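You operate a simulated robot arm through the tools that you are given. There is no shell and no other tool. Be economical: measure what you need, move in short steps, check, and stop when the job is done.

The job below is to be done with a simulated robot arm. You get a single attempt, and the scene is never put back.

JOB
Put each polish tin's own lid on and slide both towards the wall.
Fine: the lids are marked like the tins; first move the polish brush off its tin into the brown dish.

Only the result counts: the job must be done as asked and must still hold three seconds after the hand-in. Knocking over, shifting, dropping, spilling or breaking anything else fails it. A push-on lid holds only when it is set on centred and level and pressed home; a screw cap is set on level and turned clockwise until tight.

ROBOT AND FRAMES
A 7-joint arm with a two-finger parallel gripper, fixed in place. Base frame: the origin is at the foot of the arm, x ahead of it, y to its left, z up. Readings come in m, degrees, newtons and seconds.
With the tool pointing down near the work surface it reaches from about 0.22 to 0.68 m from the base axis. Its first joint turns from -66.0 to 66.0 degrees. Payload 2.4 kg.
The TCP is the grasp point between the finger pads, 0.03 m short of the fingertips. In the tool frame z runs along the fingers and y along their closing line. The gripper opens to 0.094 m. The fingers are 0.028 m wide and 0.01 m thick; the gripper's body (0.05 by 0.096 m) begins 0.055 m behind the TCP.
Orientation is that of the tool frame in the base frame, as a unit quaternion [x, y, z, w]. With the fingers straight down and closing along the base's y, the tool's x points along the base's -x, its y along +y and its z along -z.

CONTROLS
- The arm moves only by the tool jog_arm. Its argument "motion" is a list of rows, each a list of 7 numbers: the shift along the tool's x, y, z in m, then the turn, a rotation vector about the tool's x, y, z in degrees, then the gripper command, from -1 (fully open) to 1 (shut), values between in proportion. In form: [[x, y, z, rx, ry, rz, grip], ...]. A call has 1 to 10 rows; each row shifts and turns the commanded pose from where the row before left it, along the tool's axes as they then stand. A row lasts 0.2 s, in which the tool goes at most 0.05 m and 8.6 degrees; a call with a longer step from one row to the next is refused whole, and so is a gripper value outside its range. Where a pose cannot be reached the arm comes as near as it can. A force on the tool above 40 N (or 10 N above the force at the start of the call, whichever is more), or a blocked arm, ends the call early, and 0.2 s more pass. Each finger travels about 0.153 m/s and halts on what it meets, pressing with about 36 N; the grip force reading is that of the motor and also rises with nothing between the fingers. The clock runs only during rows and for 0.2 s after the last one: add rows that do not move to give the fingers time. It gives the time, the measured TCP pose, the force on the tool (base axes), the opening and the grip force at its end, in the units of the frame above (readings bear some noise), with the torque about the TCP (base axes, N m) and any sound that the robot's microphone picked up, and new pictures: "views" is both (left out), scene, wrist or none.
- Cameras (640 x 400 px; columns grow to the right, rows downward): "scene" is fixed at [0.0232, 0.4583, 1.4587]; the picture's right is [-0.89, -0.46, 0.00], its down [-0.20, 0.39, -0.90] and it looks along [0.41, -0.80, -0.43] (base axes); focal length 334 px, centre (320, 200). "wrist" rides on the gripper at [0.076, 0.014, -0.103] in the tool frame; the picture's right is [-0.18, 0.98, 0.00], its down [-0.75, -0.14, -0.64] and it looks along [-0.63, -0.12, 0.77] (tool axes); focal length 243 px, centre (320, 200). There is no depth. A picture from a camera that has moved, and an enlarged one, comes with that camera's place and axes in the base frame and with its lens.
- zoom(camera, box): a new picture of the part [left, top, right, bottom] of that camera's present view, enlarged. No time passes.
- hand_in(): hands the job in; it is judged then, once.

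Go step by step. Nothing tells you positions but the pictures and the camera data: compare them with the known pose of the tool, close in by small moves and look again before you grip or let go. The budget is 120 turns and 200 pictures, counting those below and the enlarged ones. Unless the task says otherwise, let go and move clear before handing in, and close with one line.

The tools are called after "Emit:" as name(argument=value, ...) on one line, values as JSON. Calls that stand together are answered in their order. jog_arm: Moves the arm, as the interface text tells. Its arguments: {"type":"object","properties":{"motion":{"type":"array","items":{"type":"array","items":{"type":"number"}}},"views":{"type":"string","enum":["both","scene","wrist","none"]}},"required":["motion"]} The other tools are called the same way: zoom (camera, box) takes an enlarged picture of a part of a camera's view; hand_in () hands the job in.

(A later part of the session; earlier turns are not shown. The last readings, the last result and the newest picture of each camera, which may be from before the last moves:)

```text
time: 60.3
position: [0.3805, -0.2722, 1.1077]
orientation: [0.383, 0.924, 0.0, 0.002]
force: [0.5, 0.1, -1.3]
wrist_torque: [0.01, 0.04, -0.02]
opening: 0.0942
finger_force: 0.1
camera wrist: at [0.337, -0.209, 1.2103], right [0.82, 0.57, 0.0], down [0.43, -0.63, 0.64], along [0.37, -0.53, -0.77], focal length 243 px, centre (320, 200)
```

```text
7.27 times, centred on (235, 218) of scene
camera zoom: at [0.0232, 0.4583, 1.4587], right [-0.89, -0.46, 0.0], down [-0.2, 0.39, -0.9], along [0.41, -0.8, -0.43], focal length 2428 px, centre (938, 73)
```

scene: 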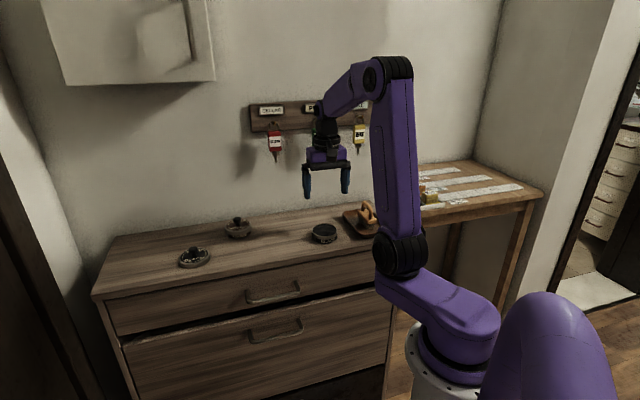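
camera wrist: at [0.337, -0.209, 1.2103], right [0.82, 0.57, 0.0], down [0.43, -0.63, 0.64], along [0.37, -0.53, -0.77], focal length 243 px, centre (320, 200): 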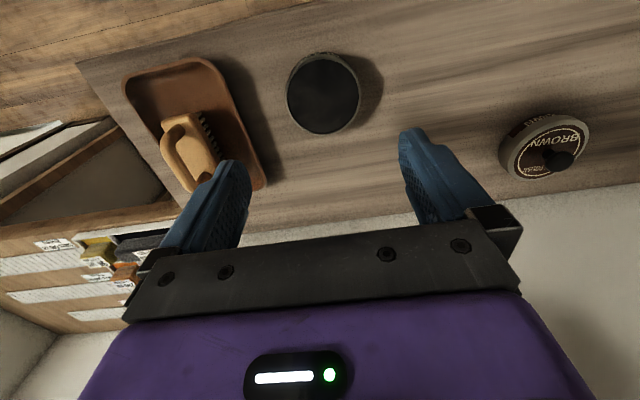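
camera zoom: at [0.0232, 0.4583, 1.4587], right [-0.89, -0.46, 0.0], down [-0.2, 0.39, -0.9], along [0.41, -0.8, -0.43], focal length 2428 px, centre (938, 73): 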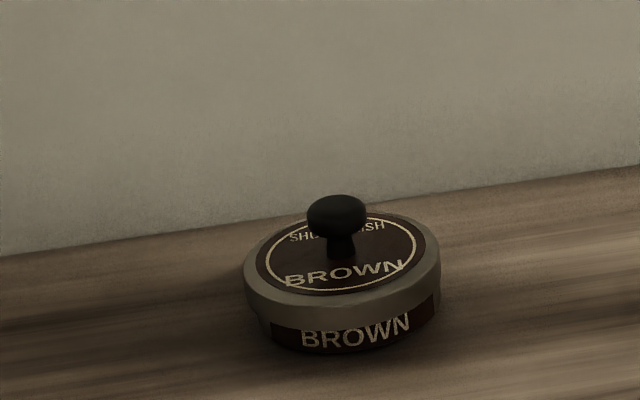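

The brown tin is closed and level. The black tin centre is about 4 mm off in both tool axes, so I'll centre, straddle it with open fingers, and check before closing.

Emit:
jog_arm(motion=[[0.0043, 0.0039, 0.03, 0, 0, 0, -1], [0, 0, 0.03, 0, 0, 0, -1], [0, 0, 0.03, 0, 0, 0, -1], [0, 0, 0.02, 0, 0, 0, -1], [0, 0, 0.01, 0, 0, 0, -1], [0, 0, 0, 0, 0, 0, -1]], views="wrist")

Emit:
zoom(camera="scene", box=[285, 190, 365, 250])

```text
time: 61.7
position: [0.3811, -0.2642, 0.9874]
orientation: [0.382, 0.924, -0.001, 0.002]
force: [-0.1, 0.0, 0.6]
wrist_torque: [-0.01, -0.02, 0.01]
opening: 0.094
finger_force: 0.1
camera wrist: at [0.3371, -0.2012, 1.0905], right [0.82, 0.57, 0.0], down [0.43, -0.63, 0.64], along [0.37, -0.53, -0.77], focal length 243 px, centre (320, 200)
```

wrist: 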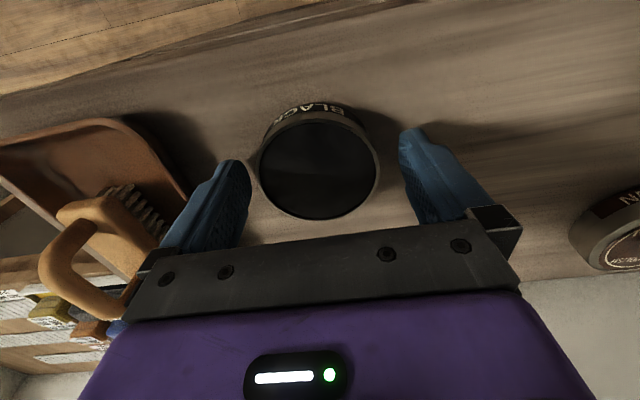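

```text
6.67 times, centred on (325, 220) of scene
camera zoom: at [0.0232, 0.4583, 1.4587], right [-0.89, -0.46, 0.0], down [-0.2, 0.39, -0.9], along [0.41, -0.8, -0.43], focal length 2225 px, centre (287, 67)
```

zoom: 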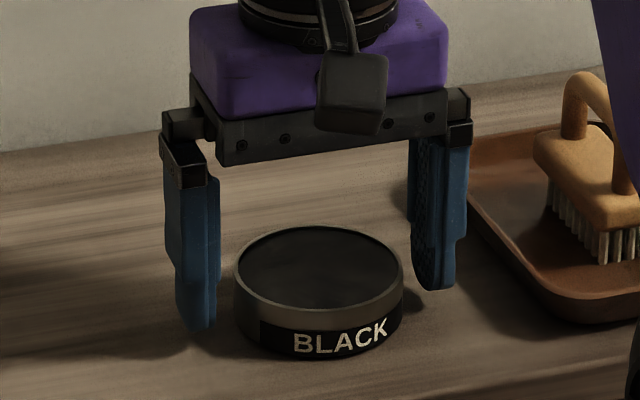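

The tin is well centred between the fingers. I'll lower 3 mm and close on the body.

Emit:
jog_arm(motion=[[0, 0, 0.003, 0, 0, 0, -1], [0, 0, 0, 0, 0, 0, -0.75], [0, 0, 0, 0, 0, 0, -0.6], [0, 0, 0, 0, 0, 0, -0.5], [0, 0, 0, 0, 0, 0, -0.4], [0, 0, 0, 0, 0, 0, -0.4]], views="wrist")

Emit:
zoom(camera="scene", box=[285, 190, 365, 250])

```text
time: 63.1
position: [0.3805, -0.2653, 0.9858]
orientation: [0.382, 0.924, 0.0, 0.001]
force: [0.5, -0.4, 0.2]
wrist_torque: [-0.01, 0.01, -0.03]
opening: 0.0707
finger_force: 35.6
camera wrist: at [0.3376, -0.2012, 1.088], right [0.82, 0.57, 0.0], down [0.43, -0.63, 0.64], along [0.37, -0.53, -0.77], focal length 243 px, centre (320, 200)
```

wrist: 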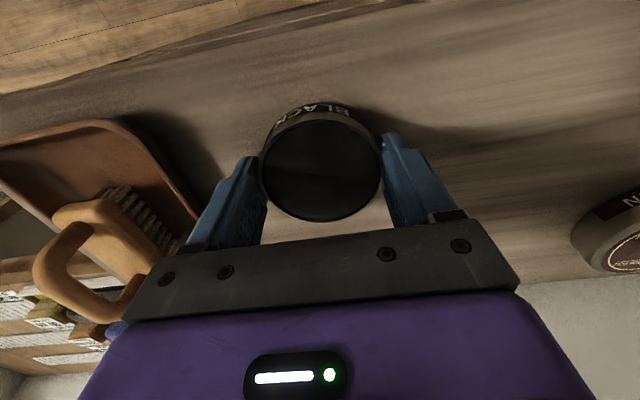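

```text
6.67 times, centred on (325, 220) of scene
camera zoom: at [0.0232, 0.4583, 1.4587], right [-0.89, -0.46, 0.0], down [-0.2, 0.39, -0.9], along [0.41, -0.8, -0.43], focal length 2225 px, centre (287, 67)
```

zoom: 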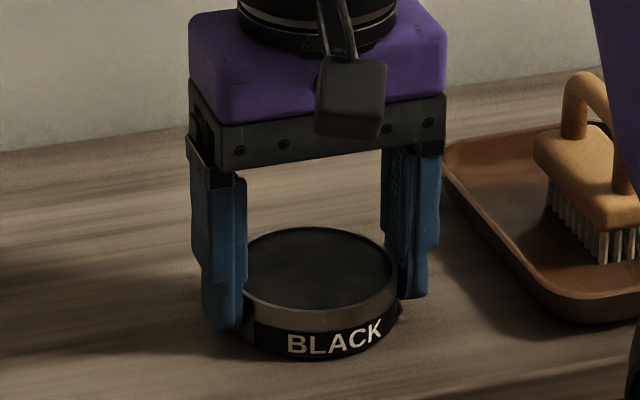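

The tin (71 mm across) is gripped. I'll slide it 0.09 m toward the wall in small steps.

Emit:
jog_arm(motion=[[-0.005, 0, 0, 0, 0, 0, -0.4], [-0.01, 0, 0, 0, 0, 0, -0.4], [-0.01, 0, 0, 0, 0, 0, -0.4], [-0.01, 0, 0, 0, 0, 0, -0.4], [-0.01, 0, 0, 0, 0, 0, -0.4], [0, 0, 0, 0, 0, 0, -0.4]], views="both")

Emit:
zoom(camera="scene", box=[265, 120, 385, 240])

```text
time: 64.5
position: [0.414, -0.2958, 0.9855]
orientation: [0.382, 0.924, 0.0, 0.002]
force: [0.1, 0.3, 0.8]
wrist_torque: [0.01, 0.01, 0.03]
opening: 0.0702
finger_force: 36.5
camera wrist: at [0.37, -0.233, 1.0883], right [0.82, 0.57, 0.0], down [0.43, -0.63, 0.64], along [0.37, -0.53, -0.77], focal length 243 px, centre (320, 200)
```

scene: 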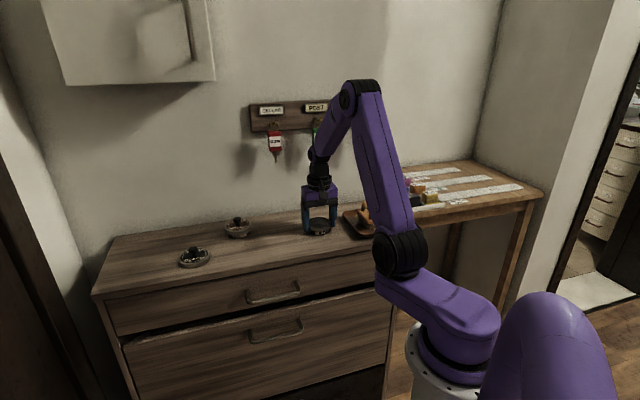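
wrist: 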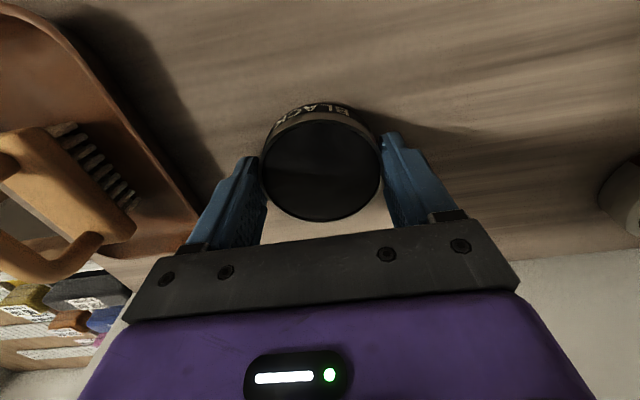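

```text
3.33 times, centred on (325, 180) of scene
camera zoom: at [0.0232, 0.4583, 1.4587], right [-0.89, -0.46, 0.0], down [-0.2, 0.39, -0.9], along [0.41, -0.8, -0.43], focal length 1113 px, centre (303, 267)
```

zoom: 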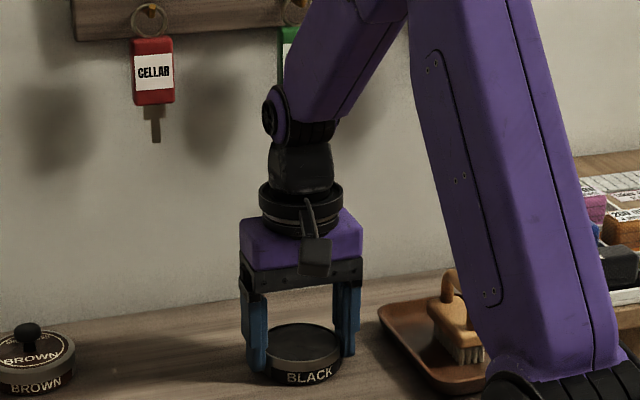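

Sliding cleanly, and the hanging tags are flat keys well clear of the arm. I'll continue the remaining 45 mm.

Emit:
jog_arm(motion=[[-0.01, 0, 0, 0, 0, 0, -0.4], [-0.01, 0, 0, 0, 0, 0, -0.4], [-0.01, 0, 0, 0, 0, 0, -0.4], [-0.01, 0, 0, 0, 0, 0, -0.4], [-0.006, 0, 0, 0, 0, 0, -0.4], [0, 0, 0, 0, 0, 0, -0.4]], views="none")

Emit:
zoom(camera="scene", box=[265, 120, 385, 240])

```text
time: 65.9
position: [0.4455, -0.329, 0.986]
orientation: [0.382, 0.924, -0.001, 0.002]
force: [0.7, 0.2, -0.7]
wrist_torque: [0.0, 0.02, 0.01]
opening: 0.0703
finger_force: 35.8
```

```text
3.33 times, centred on (325, 180) of scene
camera zoom: at [0.0232, 0.4583, 1.4587], right [-0.89, -0.46, 0.0], down [-0.2, 0.39, -0.9], along [0.41, -0.8, -0.43], focal length 1113 px, centre (303, 267)
```

zoom: 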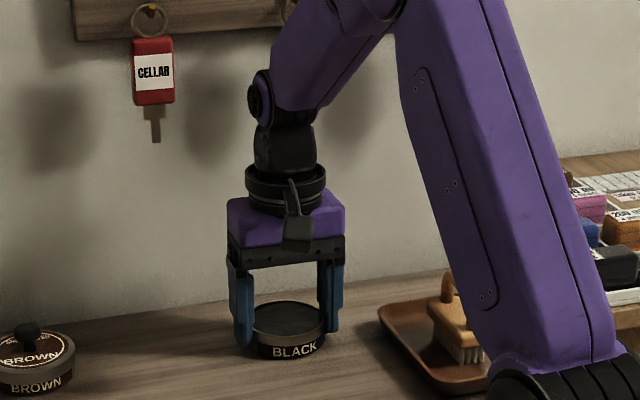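

Both tins are now about 0.11 m from the wall line. I'll release, rise, and measure the black tin from above.

Emit:
jog_arm(motion=[[0, 0, 0, 0, 0, 0, -0.6], [0, 0, 0, 0, 0, 0, -1], [0, 0, 0, 0, 0, 0, -1], [0, 0, -0.03, 0, 0, 0, -1], [0, 0, -0.04, 0, 0, 0, -1], [0, 0, -0.04, 0, 0, 0, -1], [0, 0, 0, 0, 0, 0, -1]], views="none")

Emit:
zoom(camera="wrist", box=[220, 40, 420, 165])

Emit:
zoom(camera="scene", box=[280, 195, 360, 245])

```text
time: 67.5
position: [0.4476, -0.329, 1.0952]
orientation: [0.382, 0.924, 0.0, 0.001]
force: [-0.6, 0.5, -0.3]
wrist_torque: [0.02, -0.04, 0.03]
opening: 0.094
finger_force: 0.0
```

```text
3.20 times, centred on (320, 102) of wrist
camera zoom: at [0.4039, -0.2653, 1.1984], right [0.82, 0.57, 0.0], down [0.43, -0.63, 0.64], along [0.37, -0.53, -0.77], focal length 776 px, centre (320, 512)
```

zoom: 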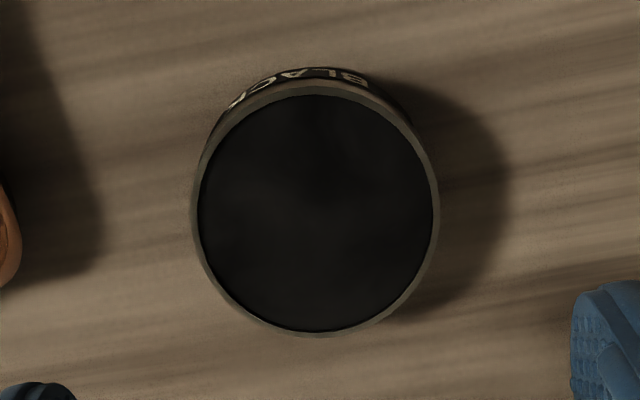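

```text
8.00 times, centred on (320, 220) of scene
camera zoom: at [0.0232, 0.4583, 1.4587], right [-0.89, -0.46, 0.0], down [-0.2, 0.39, -0.9], along [0.41, -0.8, -0.43], focal length 2670 px, centre (320, 40)
```

zoom: 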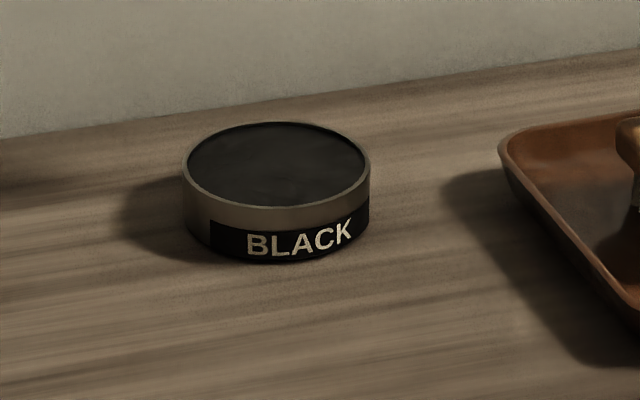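

I'll keep exact track of the commanded path from here, since the tin is u-centred at this pose. Next I'm going to the black lid at about (0.635,-0.024).

Emit:
jog_arm(motion=[[0.01, 0.038, 0, 0, 0, 0, 0], [0.01, 0.038, 0, 0, 0, 0, 0], [0.01, 0.038, 0, 0, 0, 0, 0], [0.01, 0.038, 0, 0, 0, 0, 0], [0.01, 0.038, 0, 0, 0, 0, 0], [0.01, 0.038, 0, 0, 0, 0, 0], [0.01, 0.04, 0, 0, 0, 0, 0], [0.01, 0.04, 0, 0, 0, 0, 0], [0.003, 0.04, 0, 0, 0, 0, 0], [0, 0, 0, 0, 0, 0, 0]], views="both")

Emit:
zoom(camera="wrist", box=[220, 40, 420, 165])

```text
time: 69.7
position: [0.6332, -0.0221, 1.0968]
orientation: [0.382, 0.924, -0.001, 0.002]
force: [0.1, 0.7, 0.4]
wrist_torque: [-0.02, -0.01, -0.01]
opening: 0.047
finger_force: 0.1
camera wrist: at [0.5895, 0.0417, 1.1989], right [0.82, 0.57, 0.0], down [0.43, -0.63, 0.64], along [0.37, -0.53, -0.77], focal length 243 px, centre (320, 200)
```

scene: 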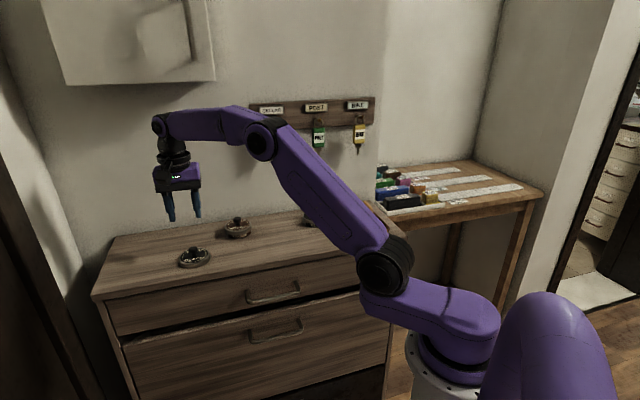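
wrist: 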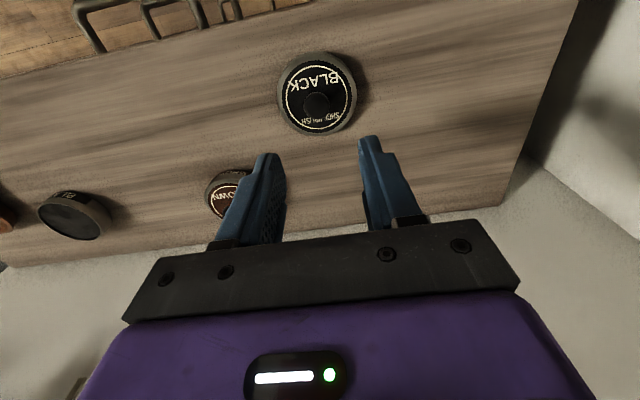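

```text
3.20 times, centred on (320, 102) of wrist
camera zoom: at [0.5895, 0.0417, 1.1989], right [0.82, 0.57, 0.0], down [0.43, -0.63, 0.64], along [0.37, -0.53, -0.77], focal length 776 px, centre (320, 512)
```

zoom: 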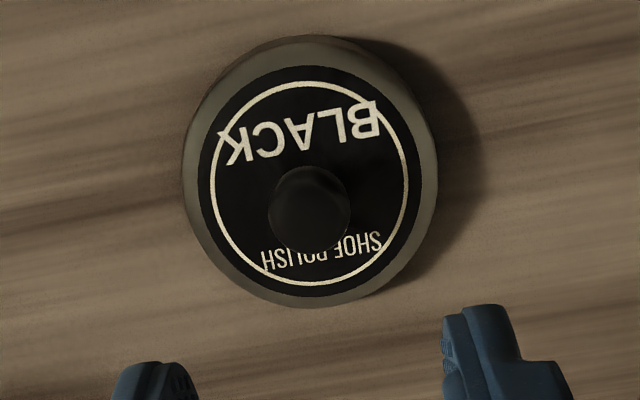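

Black lid centre is at tool offset (+4.8, −3.1) mm. I'll correct this and descend to grip its knob, keeping the fingertips about 3 mm above the lid.

Emit:
jog_arm(motion=[[0.0048, -0.0031, 0.03, 0, 0, 0, 0], [0, 0, 0.03, 0, 0, 0, 0], [0, 0, 0.025, 0, 0, 0, 0], [0, 0, 0.0155, 0, 0, 0, 0], [0, 0, 0, 0, 0, 0, 0]], views="wrist")

Emit:
zoom(camera="scene", box=[155, 215, 235, 275])

```text
time: 70.9
position: [0.6257, -0.0226, 0.9958]
orientation: [0.381, 0.924, 0.0, 0.001]
force: [0.1, -0.1, -0.3]
wrist_torque: [0.03, -0.01, -0.01]
opening: 0.0472
finger_force: 0.0
camera wrist: at [0.5824, 0.0419, 1.0982], right [0.82, 0.57, 0.0], down [0.43, -0.63, 0.64], along [0.37, -0.53, -0.77], focal length 243 px, centre (320, 200)
```

wrist: 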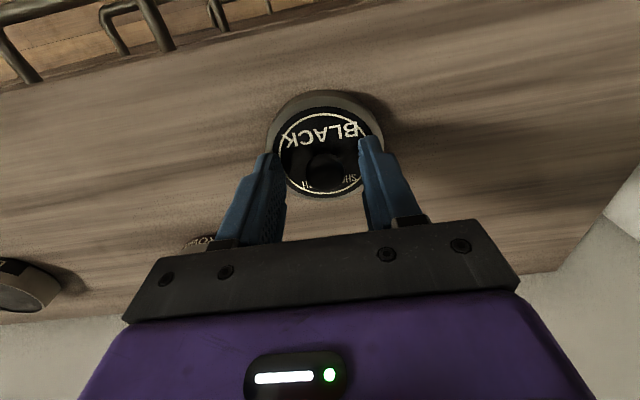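

```text
6.67 times, centred on (195, 245) of scene
camera zoom: at [0.0232, 0.4583, 1.4587], right [-0.89, -0.46, 0.0], down [-0.2, 0.39, -0.9], along [0.41, -0.8, -0.43], focal length 2225 px, centre (1153, -100)
```

zoom: 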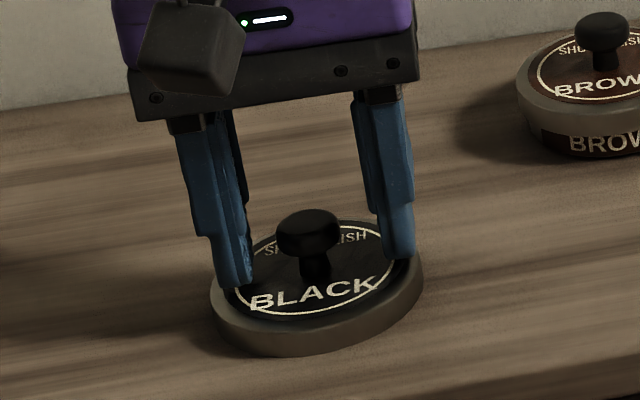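

Closer up, the knob is about 2 mm off in x and y. I'll nudge to centre and close on it.

Emit:
jog_arm(motion=[[0.002, 0.002, 0, 0, 0, 0, 0], [0, 0, 0, 0, 0, 0, 0.3], [0, 0, 0, 0, 0, 0, 0.5], [0, 0, 0, 0, 0, 0, 0.7], [0, 0, 0, 0, 0, 0, 1], [0, 0, 0, 0, 0, 0, 1]], views="wrist")

Emit:
zoom(camera="scene", box=[155, 215, 235, 275])

```text
time: 72.3
position: [0.6263, -0.0202, 0.9959]
orientation: [0.381, 0.924, -0.001, 0.001]
force: [0.6, 0.3, -0.5]
wrist_torque: [0.01, 0.0, 0.0]
opening: 0.0214
finger_force: 35.6
camera wrist: at [0.5829, 0.0444, 1.0982], right [0.82, 0.57, 0.0], down [0.43, -0.63, 0.64], along [0.37, -0.53, -0.77], focal length 243 px, centre (320, 200)
```

wrist: 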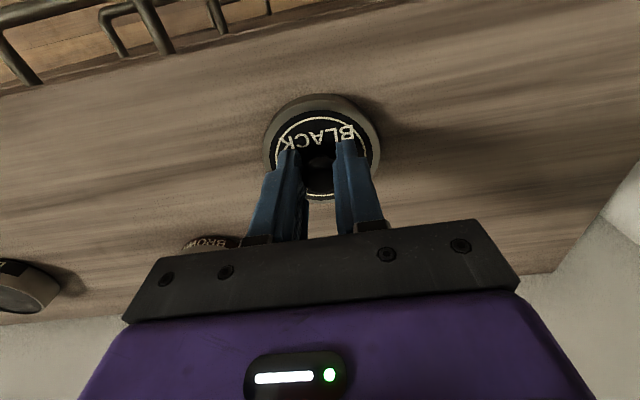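

```text
6.67 times, centred on (195, 245) of scene
camera zoom: at [0.0232, 0.4583, 1.4587], right [-0.89, -0.46, 0.0], down [-0.2, 0.39, -0.9], along [0.41, -0.8, -0.43], focal length 2225 px, centre (1153, -100)
```

zoom: 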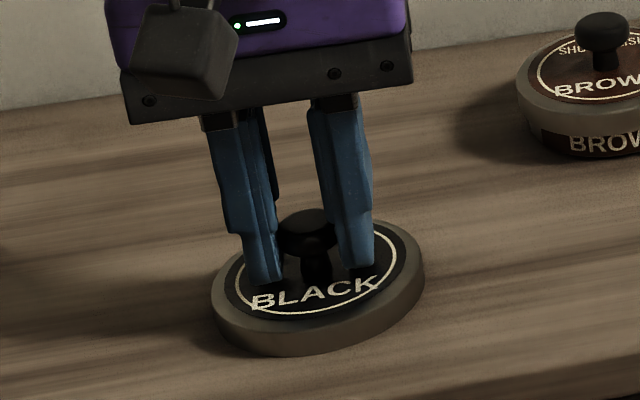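

The black lid is held. I'll lift it.

Emit:
jog_arm(motion=[[0, 0, -0.01, 0, 0, 0, 1], [0, 0, -0.03, 0, 0, 0, 1], [0, 0, -0.03, 0, 0, 0, 1], [0, 0, -0.0305, 0, 0, 0, 1], [0, -0.03, 0, 0, 0, 0, 1], [0, -0.038, 0, 0, 0, 0, 1], [0, -0.038, 0, 0, 0, 0, 1], [0, -0.038, 0, 0, 0, 0, 1], [0, 0, 0, 0, 0, 0, 1]], views="wrist")

Emit:
zoom(camera="scene", box=[190, 170, 270, 230])

```text
time: 74.3
position: [0.5239, -0.1194, 1.0966]
orientation: [0.381, 0.924, -0.001, 0.002]
force: [1.0, 1.1, -0.5]
wrist_torque: [0.0, -0.04, -0.02]
opening: 0.0209
finger_force: 35.4
camera wrist: at [0.4789, -0.0565, 1.1992], right [0.82, 0.57, 0.0], down [0.43, -0.63, 0.64], along [0.37, -0.53, -0.77], focal length 243 px, centre (320, 200)
```

wrist: 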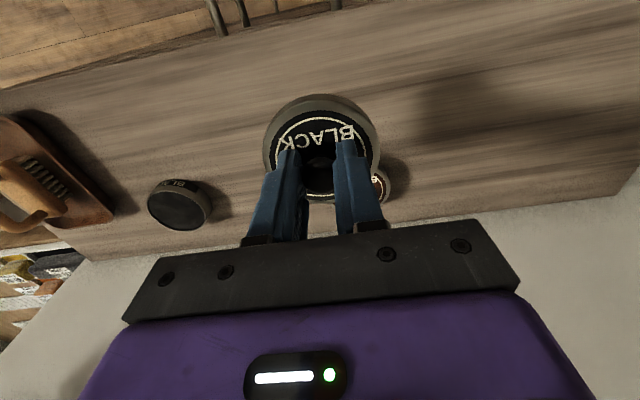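

```text
6.67 times, centred on (230, 200) of scene
camera zoom: at [0.0232, 0.4583, 1.4587], right [-0.89, -0.46, 0.0], down [-0.2, 0.39, -0.9], along [0.41, -0.8, -0.43], focal length 2225 px, centre (920, 200)
```

zoom: 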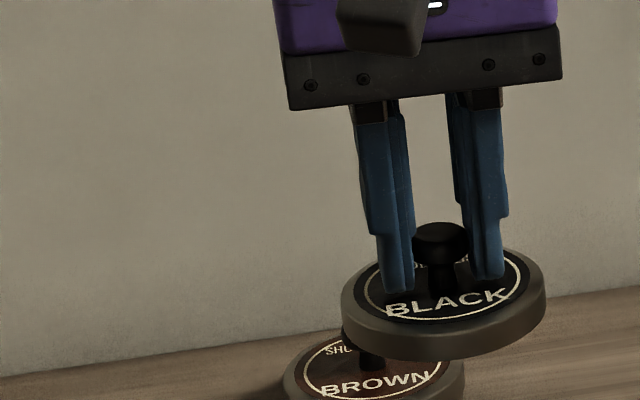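

The lid is level. I'll carry on back to the black tin's pose and stop about 1 cm above the rim.

Emit:
jog_arm(motion=[[-0.01, -0.038, 0, 0, 0, 0, 1], [-0.014, -0.038, 0, 0, 0, 0, 1], [-0.014, -0.038, 0, 0, 0, 0, 1], [-0.015, -0.038, 0, 0, 0, 0, 1], [-0.017, -0.0309, 0, 0, 0, 0, 1], [-0.0171, -0.02, 0, 0, 0, 0, 1], [0, 0, 0.035, 0, 0, 0, 1], [0, 0, 0.032, 0, 0, 0, 1], [0, 0, 0, 0, 0, 0, 1]], views="none")

Emit:
zoom(camera="scene", box=[300, 205, 340, 235])

Emit:
zoom(camera="wrist", box=[260, 68, 380, 143])

```text
time: 76.3
position: [0.4443, -0.3237, 1.0275]
orientation: [0.383, 0.924, -0.001, 0.001]
force: [-0.3, -0.5, 0.2]
wrist_torque: [0.02, 0.04, 0.01]
opening: 0.0213
finger_force: 35.5
```

```text
13.33 times, centred on (320, 220) of scene
camera zoom: at [0.0232, 0.4583, 1.4587], right [-0.89, -0.46, 0.0], down [-0.2, 0.39, -0.9], along [0.41, -0.8, -0.43], focal length 4451 px, centre (320, -67)
```

zoom: 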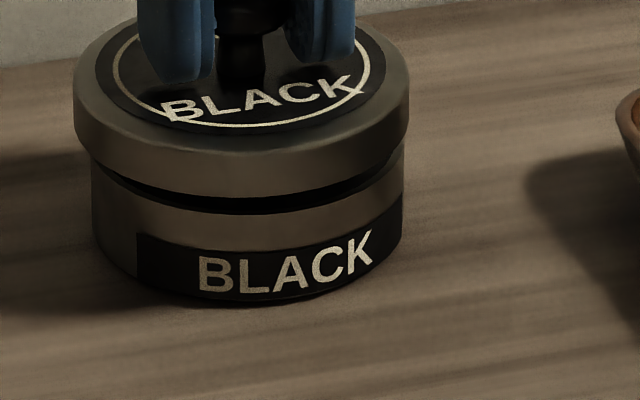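

```text
5.33 times, centred on (320, 106) of wrist
camera zoom: at [0.401, -0.2618, 1.1298], right [0.82, 0.57, 0.0], down [0.43, -0.63, 0.64], along [0.37, -0.53, -0.76], focal length 1294 px, centre (320, 704)
```

zoom: 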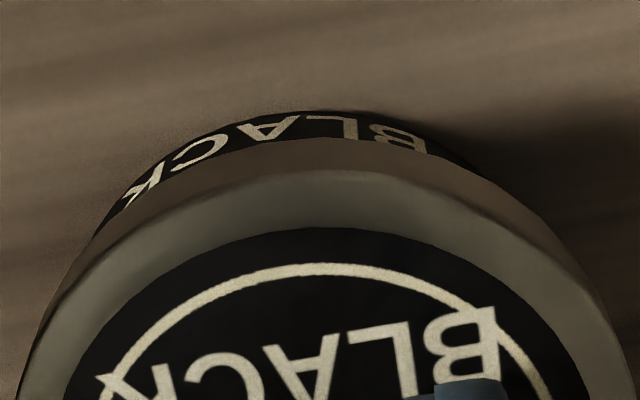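

Both views and the readings agree that the lid must go about 6 mm toward the wall and 3 mm in −u. I'll apply it and re-check.

Emit:
jog_arm(motion=[[-0.003, -0.0015, 0, 0, 0, 0, 1], [-0.003, -0.0015, 0, 0, 0, 0, 1], [0, 0, 0, 0, 0, 0, 1]], views="none")

Emit:
zoom(camera="scene", box=[300, 205, 340, 235])

Emit:
zoom(camera="wrist", box=[260, 68, 380, 143])

```text
time: 77.1
position: [0.4456, -0.3334, 1.028]
orientation: [0.382, 0.924, 0.0, 0.0]
force: [-0.1, 0.2, -0.2]
wrist_torque: [-0.01, -0.01, 0.01]
opening: 0.0211
finger_force: 36.3
```

```text
13.33 times, centred on (320, 220) of scene
camera zoom: at [0.0232, 0.4583, 1.4587], right [-0.89, -0.46, 0.0], down [-0.2, 0.39, -0.9], along [0.41, -0.8, -0.43], focal length 4451 px, centre (320, -67)
```

zoom: 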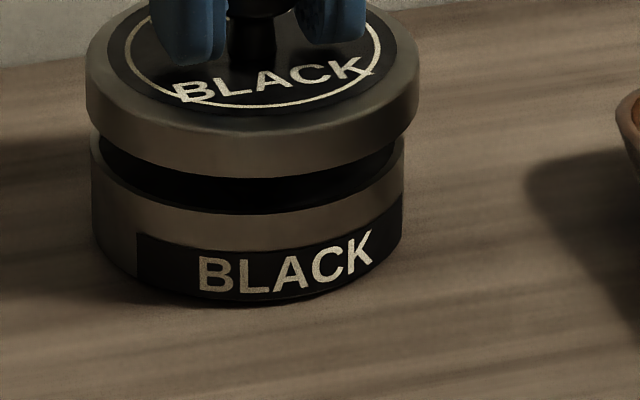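

```text
5.33 times, centred on (320, 106) of wrist
camera zoom: at [0.4023, -0.2696, 1.1307], right [0.82, 0.57, 0.0], down [0.43, -0.63, 0.64], along [0.37, -0.53, -0.77], focal length 1294 px, centre (320, 704)
```

zoom: 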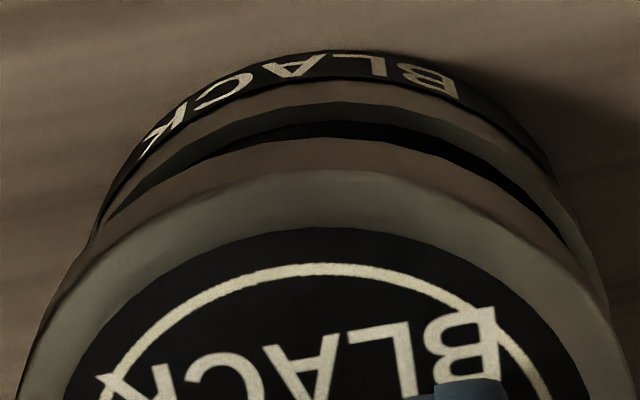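

Solving both views: the gap is about 8.5 mm, the lid is 3.5 mm too far wall-ward and 2.3 mm too far in −u. I'll correct it and lower 4 mm.

Emit:
jog_arm(motion=[[0.0035, 0.0023, 0, 0, 0, 0, 1], [0, 0, 0.004, 0, 0, 0, 1], [0, 0, 0, 0, 0, 0, 1], [0, 0, 0, 0, 0, 0, 1]], views="none")

Emit:
zoom(camera="scene", box=[300, 205, 340, 235])

Emit:
zoom(camera="wrist", box=[260, 68, 380, 143])

```text
time: 78.1
position: [0.4448, -0.3278, 1.024]
orientation: [0.383, 0.924, -0.001, 0.002]
force: [-0.1, -0.3, -0.1]
wrist_torque: [0.02, 0.01, 0.0]
opening: 0.021
finger_force: 36.3
```

```text
13.33 times, centred on (320, 220) of scene
camera zoom: at [0.0232, 0.4583, 1.4587], right [-0.89, -0.46, 0.0], down [-0.2, 0.39, -0.9], along [0.41, -0.8, -0.43], focal length 4451 px, centre (320, -67)
```

zoom: 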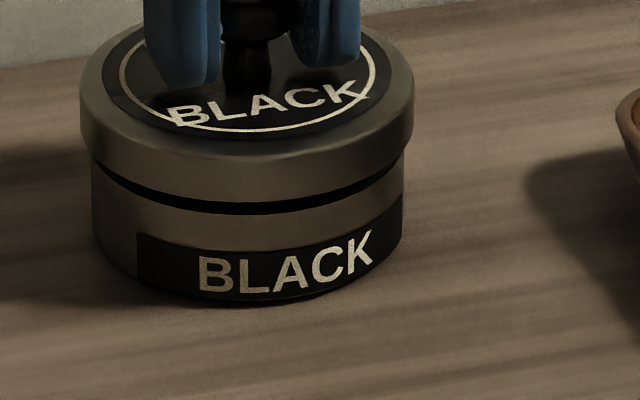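

```text
5.33 times, centred on (320, 106) of wrist
camera zoom: at [0.4016, -0.2657, 1.1266], right [0.82, 0.57, 0.0], down [0.43, -0.63, 0.64], along [0.37, -0.53, -0.77], focal length 1294 px, centre (320, 704)
```

zoom: 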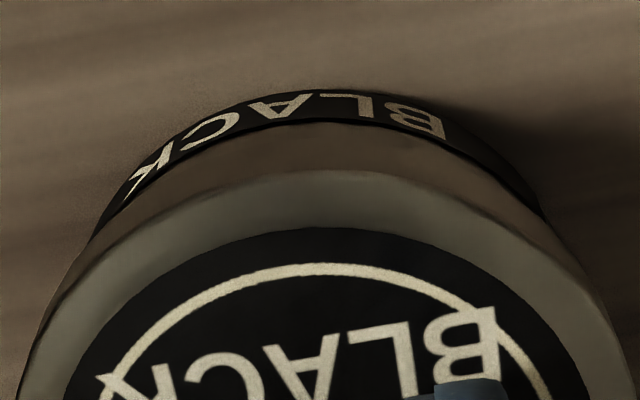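

Alignment now looks right in both views. I'll lower in 1 mm steps and watch the forces.

Emit:
jog_arm(motion=[[0, 0.0003, 0.001, 0, 0, 0, 1], [0, 0, 0.001, 0, 0, 0, 1], [0, 0, 0.001, 0, 0, 0, 1], [0, 0, 0.001, 0, 0, 0, 1], [0, 0, 0, 0, 0, 0, 1]], views="none")

```text
time: 79.3
position: [0.4445, -0.3289, 1.0215]
orientation: [0.381, 0.925, -0.001, 0.002]
force: [0.6, -0.5, -0.8]
wrist_torque: [-0.05, -0.02, -0.01]
opening: 0.0209
finger_force: 35.9
```

Emit:
jog_arm(motion=[[0, 0, 0.001, 0, 0, 0, 1], [0, 0, 0.001, 0, 0, 0, 1], [0, 0, 0, 0, 0, 0, 1]], views="none")

Emit:
zoom(camera="scene", box=[300, 205, 340, 235])

Emit:
zoom(camera="wrist", box=[260, 68, 380, 143])

```text
time: 80.1
position: [0.4444, -0.3284, 1.0181]
orientation: [0.382, 0.924, 0.0, 0.002]
force: [-0.9, 0.1, 0.0]
wrist_torque: [0.01, 0.0, -0.03]
opening: 0.0212
finger_force: 36.4
```

```text
13.33 times, centred on (320, 220) of scene
camera zoom: at [0.0232, 0.4583, 1.4587], right [-0.89, -0.46, 0.0], down [-0.2, 0.39, -0.9], along [0.41, -0.8, -0.43], focal length 4451 px, centre (320, -67)
```

zoom: 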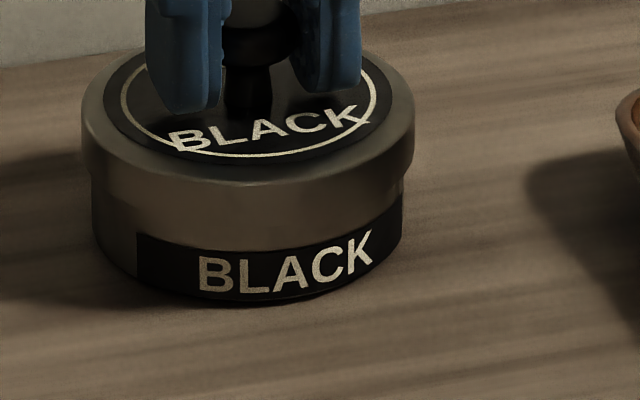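

```text
5.33 times, centred on (320, 106) of wrist
camera zoom: at [0.4011, -0.2652, 1.1206], right [0.82, 0.57, 0.0], down [0.43, -0.63, 0.64], along [0.37, -0.53, -0.77], focal length 1294 px, centre (320, 704)
```

zoom: 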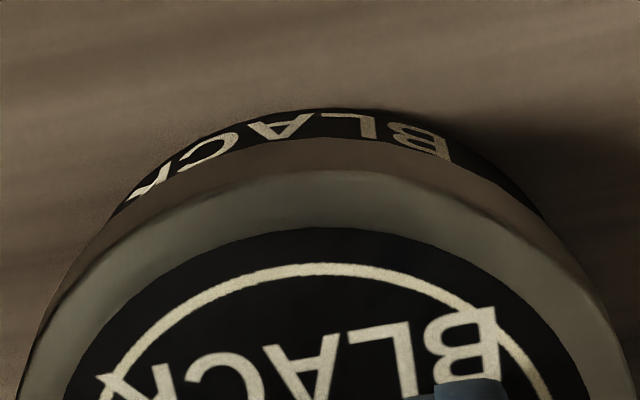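

It's entering without resistance. I'll continue down, one call at a time near the end.

Emit:
jog_arm(motion=[[0, 0, 0.001, 0, 0, 0, 1], [0, 0, 0.001, 0, 0, 0, 1], [0, 0, 0.001, 0, 0, 0, 1], [0, 0, 0.001, 0, 0, 0, 1], [0, 0, 0, 0, 0, 0, 1]], views="none")

```text
time: 81.3
position: [0.446, -0.3298, 1.0146]
orientation: [0.382, 0.924, -0.001, 0.001]
force: [0.3, -0.3, 0.4]
wrist_torque: [-0.02, 0.01, -0.04]
opening: 0.0212
finger_force: 35.7
```

Emit:
jog_arm(motion=[[0, 0, 0.001, 0, 0, 0, 1], [0, 0, 0.001, 0, 0, 0, 1], [0, 0, 0.001, 0, 0, 0, 1], [0, 0, 0, 0, 0, 0, 1]], views="none")

```text
time: 82.3
position: [0.4442, -0.328, 1.0108]
orientation: [0.381, 0.924, 0.0, 0.001]
force: [1.0, 0.0, -0.2]
wrist_torque: [0.03, 0.0, -0.02]
opening: 0.0211
finger_force: 36.1
```

Emit:
jog_arm(motion=[[0, 0, 0.001, 0, 0, 0, 1], [0, 0, 0.001, 0, 0, 0, 1], [0, 0, 0, 0, 0, 0, 1]], views="none")

```text
time: 83.1
position: [0.4455, -0.3302, 1.0092]
orientation: [0.381, 0.924, -0.001, 0.001]
force: [0.6, -0.3, -0.1]
wrist_torque: [0.0, 0.01, 0.02]
opening: 0.0211
finger_force: 36.1
```

Emit:
jog_arm(motion=[[0, 0, 0.0007, 0, 0, 0, 1], [0, 0, 0.0007, 0, 0, 0, 1], [0, 0, 0.0007, 0, 0, 0, 1], [0, 0, 0, 0, 0, 0, 1]], views="none")

Emit:
zoom(camera="scene", box=[300, 205, 340, 235])

```text
time: 84.1
position: [0.4451, -0.3296, 1.0102]
orientation: [0.382, 0.924, -0.001, 0.004]
force: [-7.0, 6.5, 39.0]
wrist_torque: [0.08, 0.08, -0.01]
opening: 0.0213
finger_force: 36.3
heard: snap
```

```text
13.33 times, centred on (320, 220) of scene
camera zoom: at [0.0225, 0.4589, 1.4585], right [-0.89, -0.46, 0.0], down [-0.2, 0.39, -0.9], along [0.41, -0.8, -0.43], focal length 4451 px, centre (320, -67)
```

zoom: 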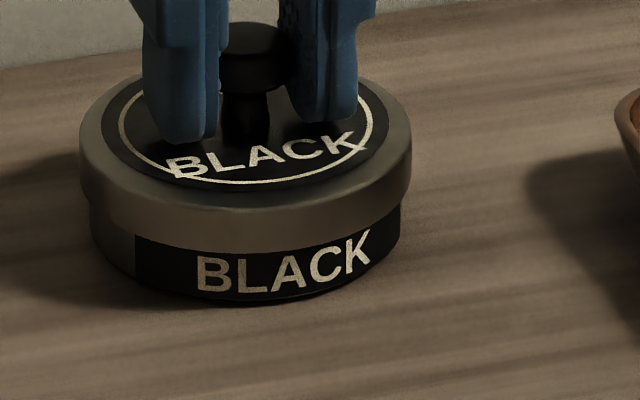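

It snapped at 39 N, level. I'll unload in small steps without pulling up.

Emit:
jog_arm(motion=[[0, 0, -0.0007, 0, 0, 0, 1], [0, 0, 0, 0, 0, 0, 1]], views="none")

```text
time: 84.7
position: [0.446, -0.3296, 1.0085]
orientation: [0.382, 0.924, -0.001, 0.005]
force: [-2.4, 1.4, 31.6]
wrist_torque: [-0.17, -0.14, -0.03]
opening: 0.0208
finger_force: 35.9
```

Emit:
jog_arm(motion=[[0, 0, -0.0008, 0, 0, 0, 1], [0, 0, -0.0005, 0, 0, 0, 1], [0, 0, 0, 0, 0, 0, 1]], views="none")

```text
time: 85.5
position: [0.4457, -0.33, 1.0107]
orientation: [0.382, 0.924, 0.0, 0.001]
force: [4.2, -4.8, 13.3]
wrist_torque: [-0.41, -0.45, -0.04]
opening: 0.0212
finger_force: 35.4
```

A side moment is building through the grip, so I'll open now instead of unloading further.

Emit:
jog_arm(motion=[[0, 0, 0, 0, 0, 0, 0.8], [0, 0, 0, 0, 0, 0, 0.4], [0, 0, 0, 0, 0, 0, 0.1], [0, 0, 0, 0, 0, 0, 0.1]], views="none")

Emit:
zoom(camera="scene", box=[300, 205, 340, 235])

```text
time: 86.5
position: [0.4458, -0.3289, 1.0092]
orientation: [0.381, 0.925, 0.0, 0.001]
force: [-0.9, -0.3, 0.8]
wrist_torque: [-0.03, 0.02, 0.0]
opening: 0.0422
finger_force: 0.0
```

```text
13.33 times, centred on (320, 220) of scene
camera zoom: at [0.0232, 0.4583, 1.4587], right [-0.89, -0.46, 0.0], down [-0.2, 0.39, -0.9], along [0.41, -0.8, -0.43], focal length 4451 px, centre (320, -67)
```

zoom: 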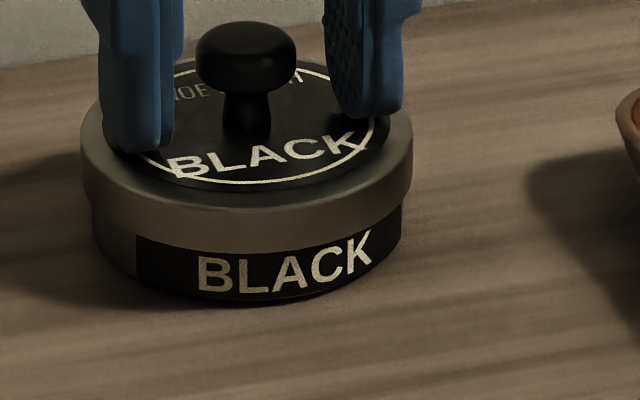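

No snap on opening, so the lid stayed seated. I'll rise slowly and listen.

Emit:
jog_arm(motion=[[0, 0, -0.005, 0, 0, 0, 0.1], [0, 0, -0.015, 0, 0, 0, 0.1], [0, 0, -0.03, 0, 0, 0, 0.1], [0, 0, -0.03, 0, 0, 0, 0.1], [0, 0, 0, 0, 0, 0, 0.1]], views="none")

Emit:
zoom(camera="scene", box=[300, 205, 340, 235])

Emit:
zoom(camera="scene", box=[220, 212, 260, 242])

Emit:
zoom(camera="wrist", box=[220, 40, 420, 165])

```text
time: 87.7
position: [0.4445, -0.3293, 1.0887]
orientation: [0.382, 0.924, 0.0, 0.002]
force: [-0.4, -0.2, 1.1]
wrist_torque: [0.03, 0.01, -0.02]
opening: 0.0423
finger_force: 0.1
```

```text
13.33 times, centred on (320, 220) of scene
camera zoom: at [0.0232, 0.4583, 1.4587], right [-0.89, -0.46, 0.0], down [-0.2, 0.39, -0.9], along [0.41, -0.8, -0.43], focal length 4451 px, centre (320, -67)
```

zoom: 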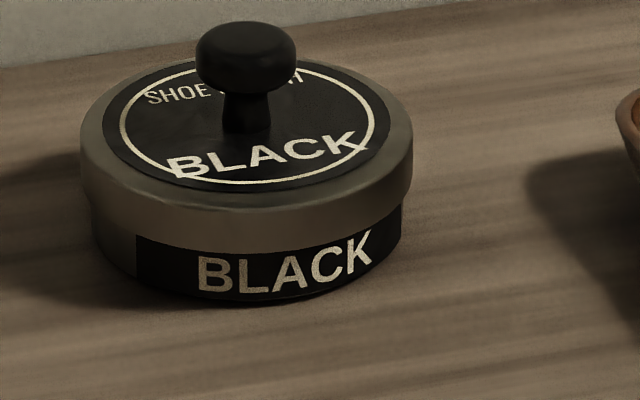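

```text
13.33 times, centred on (240, 227) of scene
camera zoom: at [0.0232, 0.4583, 1.4587], right [-0.89, -0.46, 0.0], down [-0.2, 0.39, -0.9], along [0.41, -0.8, -0.43], focal length 4451 px, centre (1387, -160)
```

zoom: 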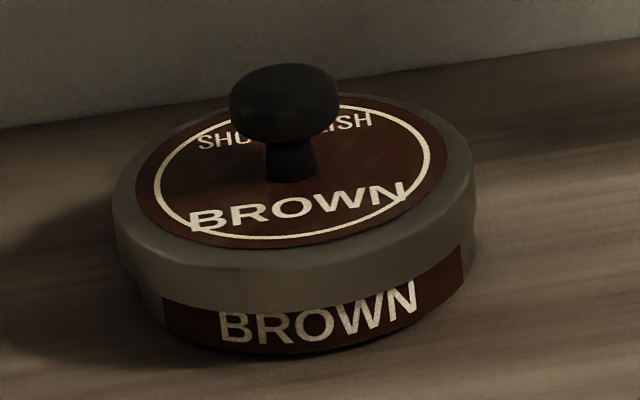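

```text
3.20 times, centred on (320, 102) of wrist
camera zoom: at [0.4011, -0.2666, 1.1918], right [0.82, 0.57, 0.0], down [0.43, -0.63, 0.64], along [0.37, -0.53, -0.77], focal length 776 px, centre (320, 512)
```

zoom: 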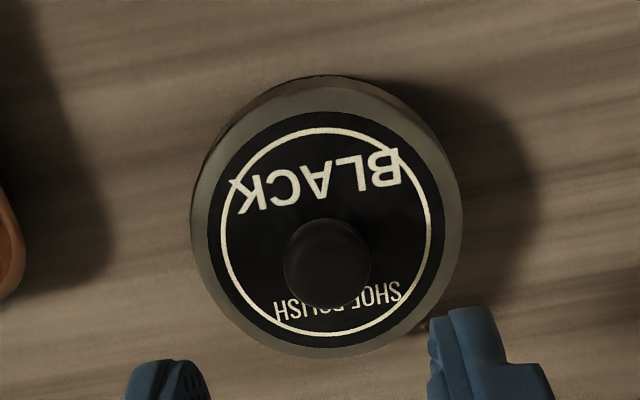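

The black lid is seated, level and centred. The brown lid's room-side skirt looks slightly lower than the black one's, so I'll check it from the same relative pose above.

Emit:
jog_arm(motion=[[0, 0.038, 0, 0, 0, 0, 0.1], [0, 0.038, 0, 0, 0, 0, 0.1], [0, 0.038, 0, 0, 0, 0, 0.1], [-0.002, 0.038, 0, 0, 0, 0, 0.1], [-0.003, 0.038, 0, 0, 0, 0, 0.1], [-0.003, 0.038, 0, 0, 0, 0, 0.1], [0, 0, 0, 0, 0, 0, 0.1]], views="none")

Emit:
zoom(camera="wrist", box=[220, 40, 420, 165])

Emit:
zoom(camera="scene", box=[222, 215, 258, 242])

```text
time: 89.3
position: [0.6112, -0.1739, 1.089]
orientation: [0.382, 0.924, 0.0, 0.002]
force: [0.0, 0.2, -0.3]
wrist_torque: [-0.02, -0.01, -0.01]
opening: 0.0422
finger_force: 0.0
```

```text
3.20 times, centred on (320, 102) of wrist
camera zoom: at [0.5675, -0.1105, 1.1923], right [0.82, 0.57, 0.0], down [0.43, -0.63, 0.64], along [0.37, -0.53, -0.77], focal length 776 px, centre (320, 512)
```

zoom: 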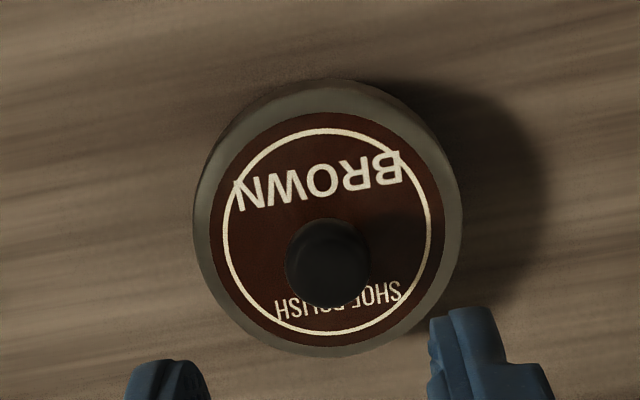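

```text
14.81 times, centred on (240, 228) of scene
camera zoom: at [0.0232, 0.4583, 1.4587], right [-0.89, -0.46, 0.0], down [-0.2, 0.39, -0.9], along [0.41, -0.8, -0.43], focal length 4945 px, centre (1505, -222)
```

zoom: 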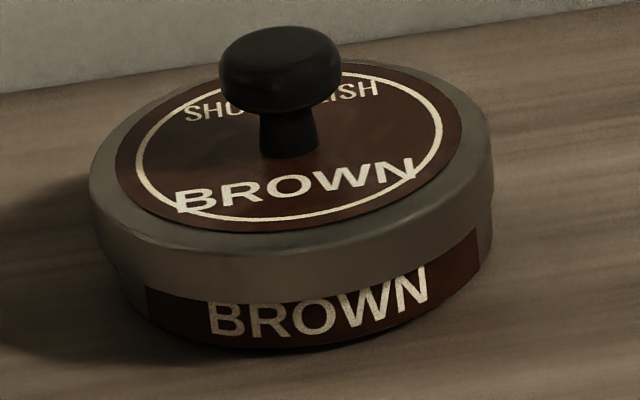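

From above it looks identical to the black one. I'll take a closer look at the brown skirt's left and right edges.

Emit:
zoom(camera="scene", box=[225, 228, 243, 240])

Emit:
zoom(camera="scene", box=[238, 226, 256, 238])

Emit:
zoom(camera="wrist", box=[270, 56, 370, 116])

```text
16.00 times, centred on (234, 234) of scene
camera zoom: at [0.0232, 0.4583, 1.4587], right [-0.89, -0.46, 0.0], down [-0.2, 0.39, -0.9], along [0.41, -0.8, -0.43], focal length 5341 px, centre (1696, -344)
```

zoom: 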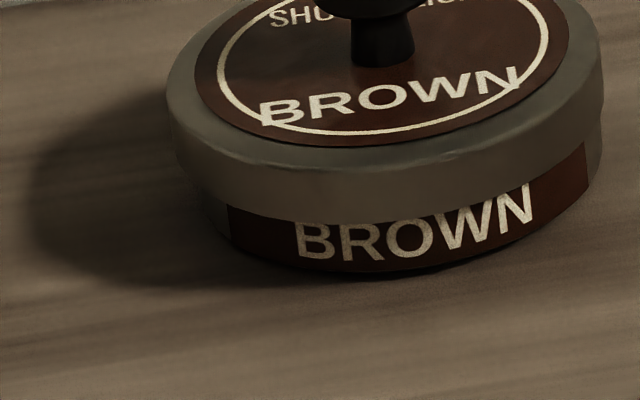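

```text
16.00 times, centred on (247, 232) of scene
camera zoom: at [0.0232, 0.4583, 1.4587], right [-0.89, -0.46, 0.0], down [-0.2, 0.39, -0.9], along [0.41, -0.8, -0.43], focal length 5341 px, centre (1488, -312)
```

zoom: 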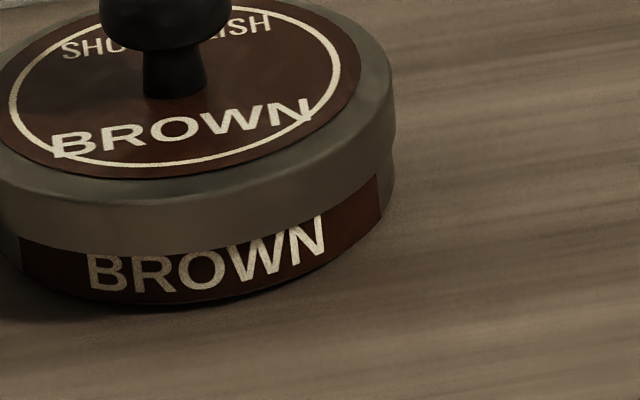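

```text
6.40 times, centred on (320, 86) of wrist
camera zoom: at [0.5675, -0.1105, 1.1923], right [0.82, 0.57, 0.0], down [0.43, -0.63, 0.64], along [0.37, -0.53, -0.77], focal length 1553 px, centre (320, 930)
```

zoom: 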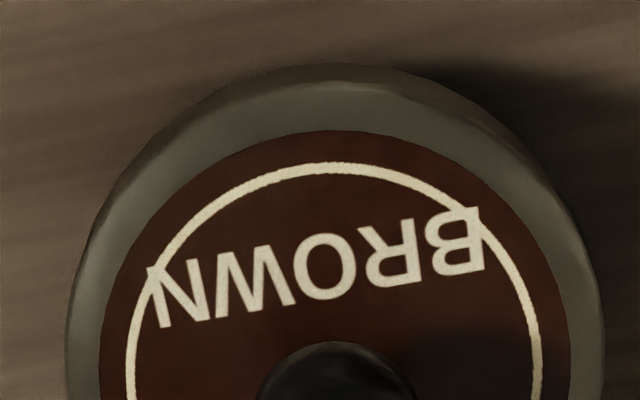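

The brown lid's skirt sits a bit lower at one side than the other, so its seat is doubtful. I'll regrip the knob, now well aligned, and test with a small lift.

Emit:
jog_arm(motion=[[0, 0, 0.03, 0, 0, 0, 0.1], [0, 0, 0.03, 0, 0, 0, 0.1], [0, 0, 0.018, 0, 0, 0, 0.1], [0, 0, 0.002, 0, 0, 0, 0.1], [0, 0, 0, 0, 0, 0, 0.3], [0, 0, 0, 0, 0, 0, 0.45]], views="none")

Emit:
zoom(camera="scene", box=[220, 210, 260, 240])

```text
time: 90.7
position: [0.6131, -0.1727, 1.0093]
orientation: [0.382, 0.924, -0.001, 0.002]
force: [0.3, 0.2, 1.1]
wrist_torque: [0.02, -0.02, -0.01]
opening: 0.0256
finger_force: 0.1
```

```text
13.33 times, centred on (240, 225) of scene
camera zoom: at [0.0232, 0.4583, 1.4587], right [-0.89, -0.46, 0.0], down [-0.2, 0.39, -0.9], along [0.41, -0.8, -0.43], focal length 4451 px, centre (1387, -133)
```

zoom: 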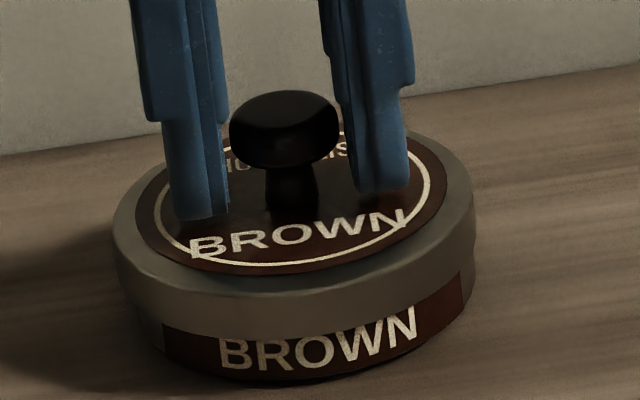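

Emit:
jog_arm(motion=[[0, 0, 0, 0, 0, 0, 0.7], [0, 0, 0, 0, 0, 0, 1], [0, 0, 0, 0, 0, 0, 1]], views="none")

Emit:
zoom(camera="scene", box=[220, 210, 260, 240])

```text
time: 91.5
position: [0.6126, -0.1723, 1.0101]
orientation: [0.381, 0.925, 0.0, 0.002]
force: [0.2, 0.4, -0.3]
wrist_torque: [0.01, -0.02, 0.03]
opening: 0.0209
finger_force: 36.1
heard: snap
```

```text
13.33 times, centred on (240, 225) of scene
camera zoom: at [0.0232, 0.4583, 1.4587], right [-0.89, -0.46, 0.0], down [-0.2, 0.39, -0.9], along [0.41, -0.8, -0.43], focal length 4451 px, centre (1387, -133)
```

zoom: 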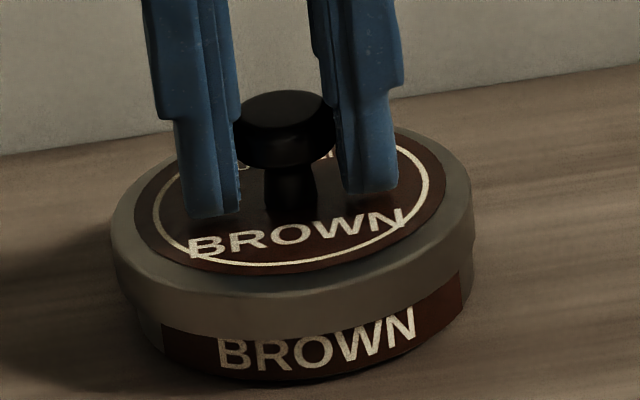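

It snapped when squeezed. I'll lift 4 mm and look.

Emit:
jog_arm(motion=[[0, 0, -0.002, 0, 0, 0, 1], [0, 0, -0.002, 0, 0, 0, 1], [0, 0, 0, 0, 0, 0, 1]], views="none")

Emit:
zoom(camera="scene", box=[220, 210, 260, 240])

```text
time: 92.3
position: [0.6128, -0.1732, 1.0138]
orientation: [0.382, 0.924, 0.0, 0.001]
force: [-0.3, -0.3, 0.0]
wrist_torque: [0.01, 0.02, -0.02]
opening: 0.0211
finger_force: 36.2
```

```text
13.33 times, centred on (240, 225) of scene
camera zoom: at [0.0232, 0.4583, 1.4587], right [-0.89, -0.46, 0.0], down [-0.2, 0.39, -0.9], along [0.41, -0.8, -0.43], focal length 4451 px, centre (1387, -133)
```

zoom: 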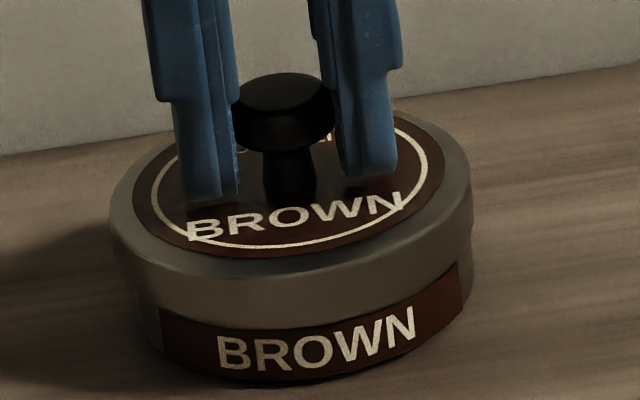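

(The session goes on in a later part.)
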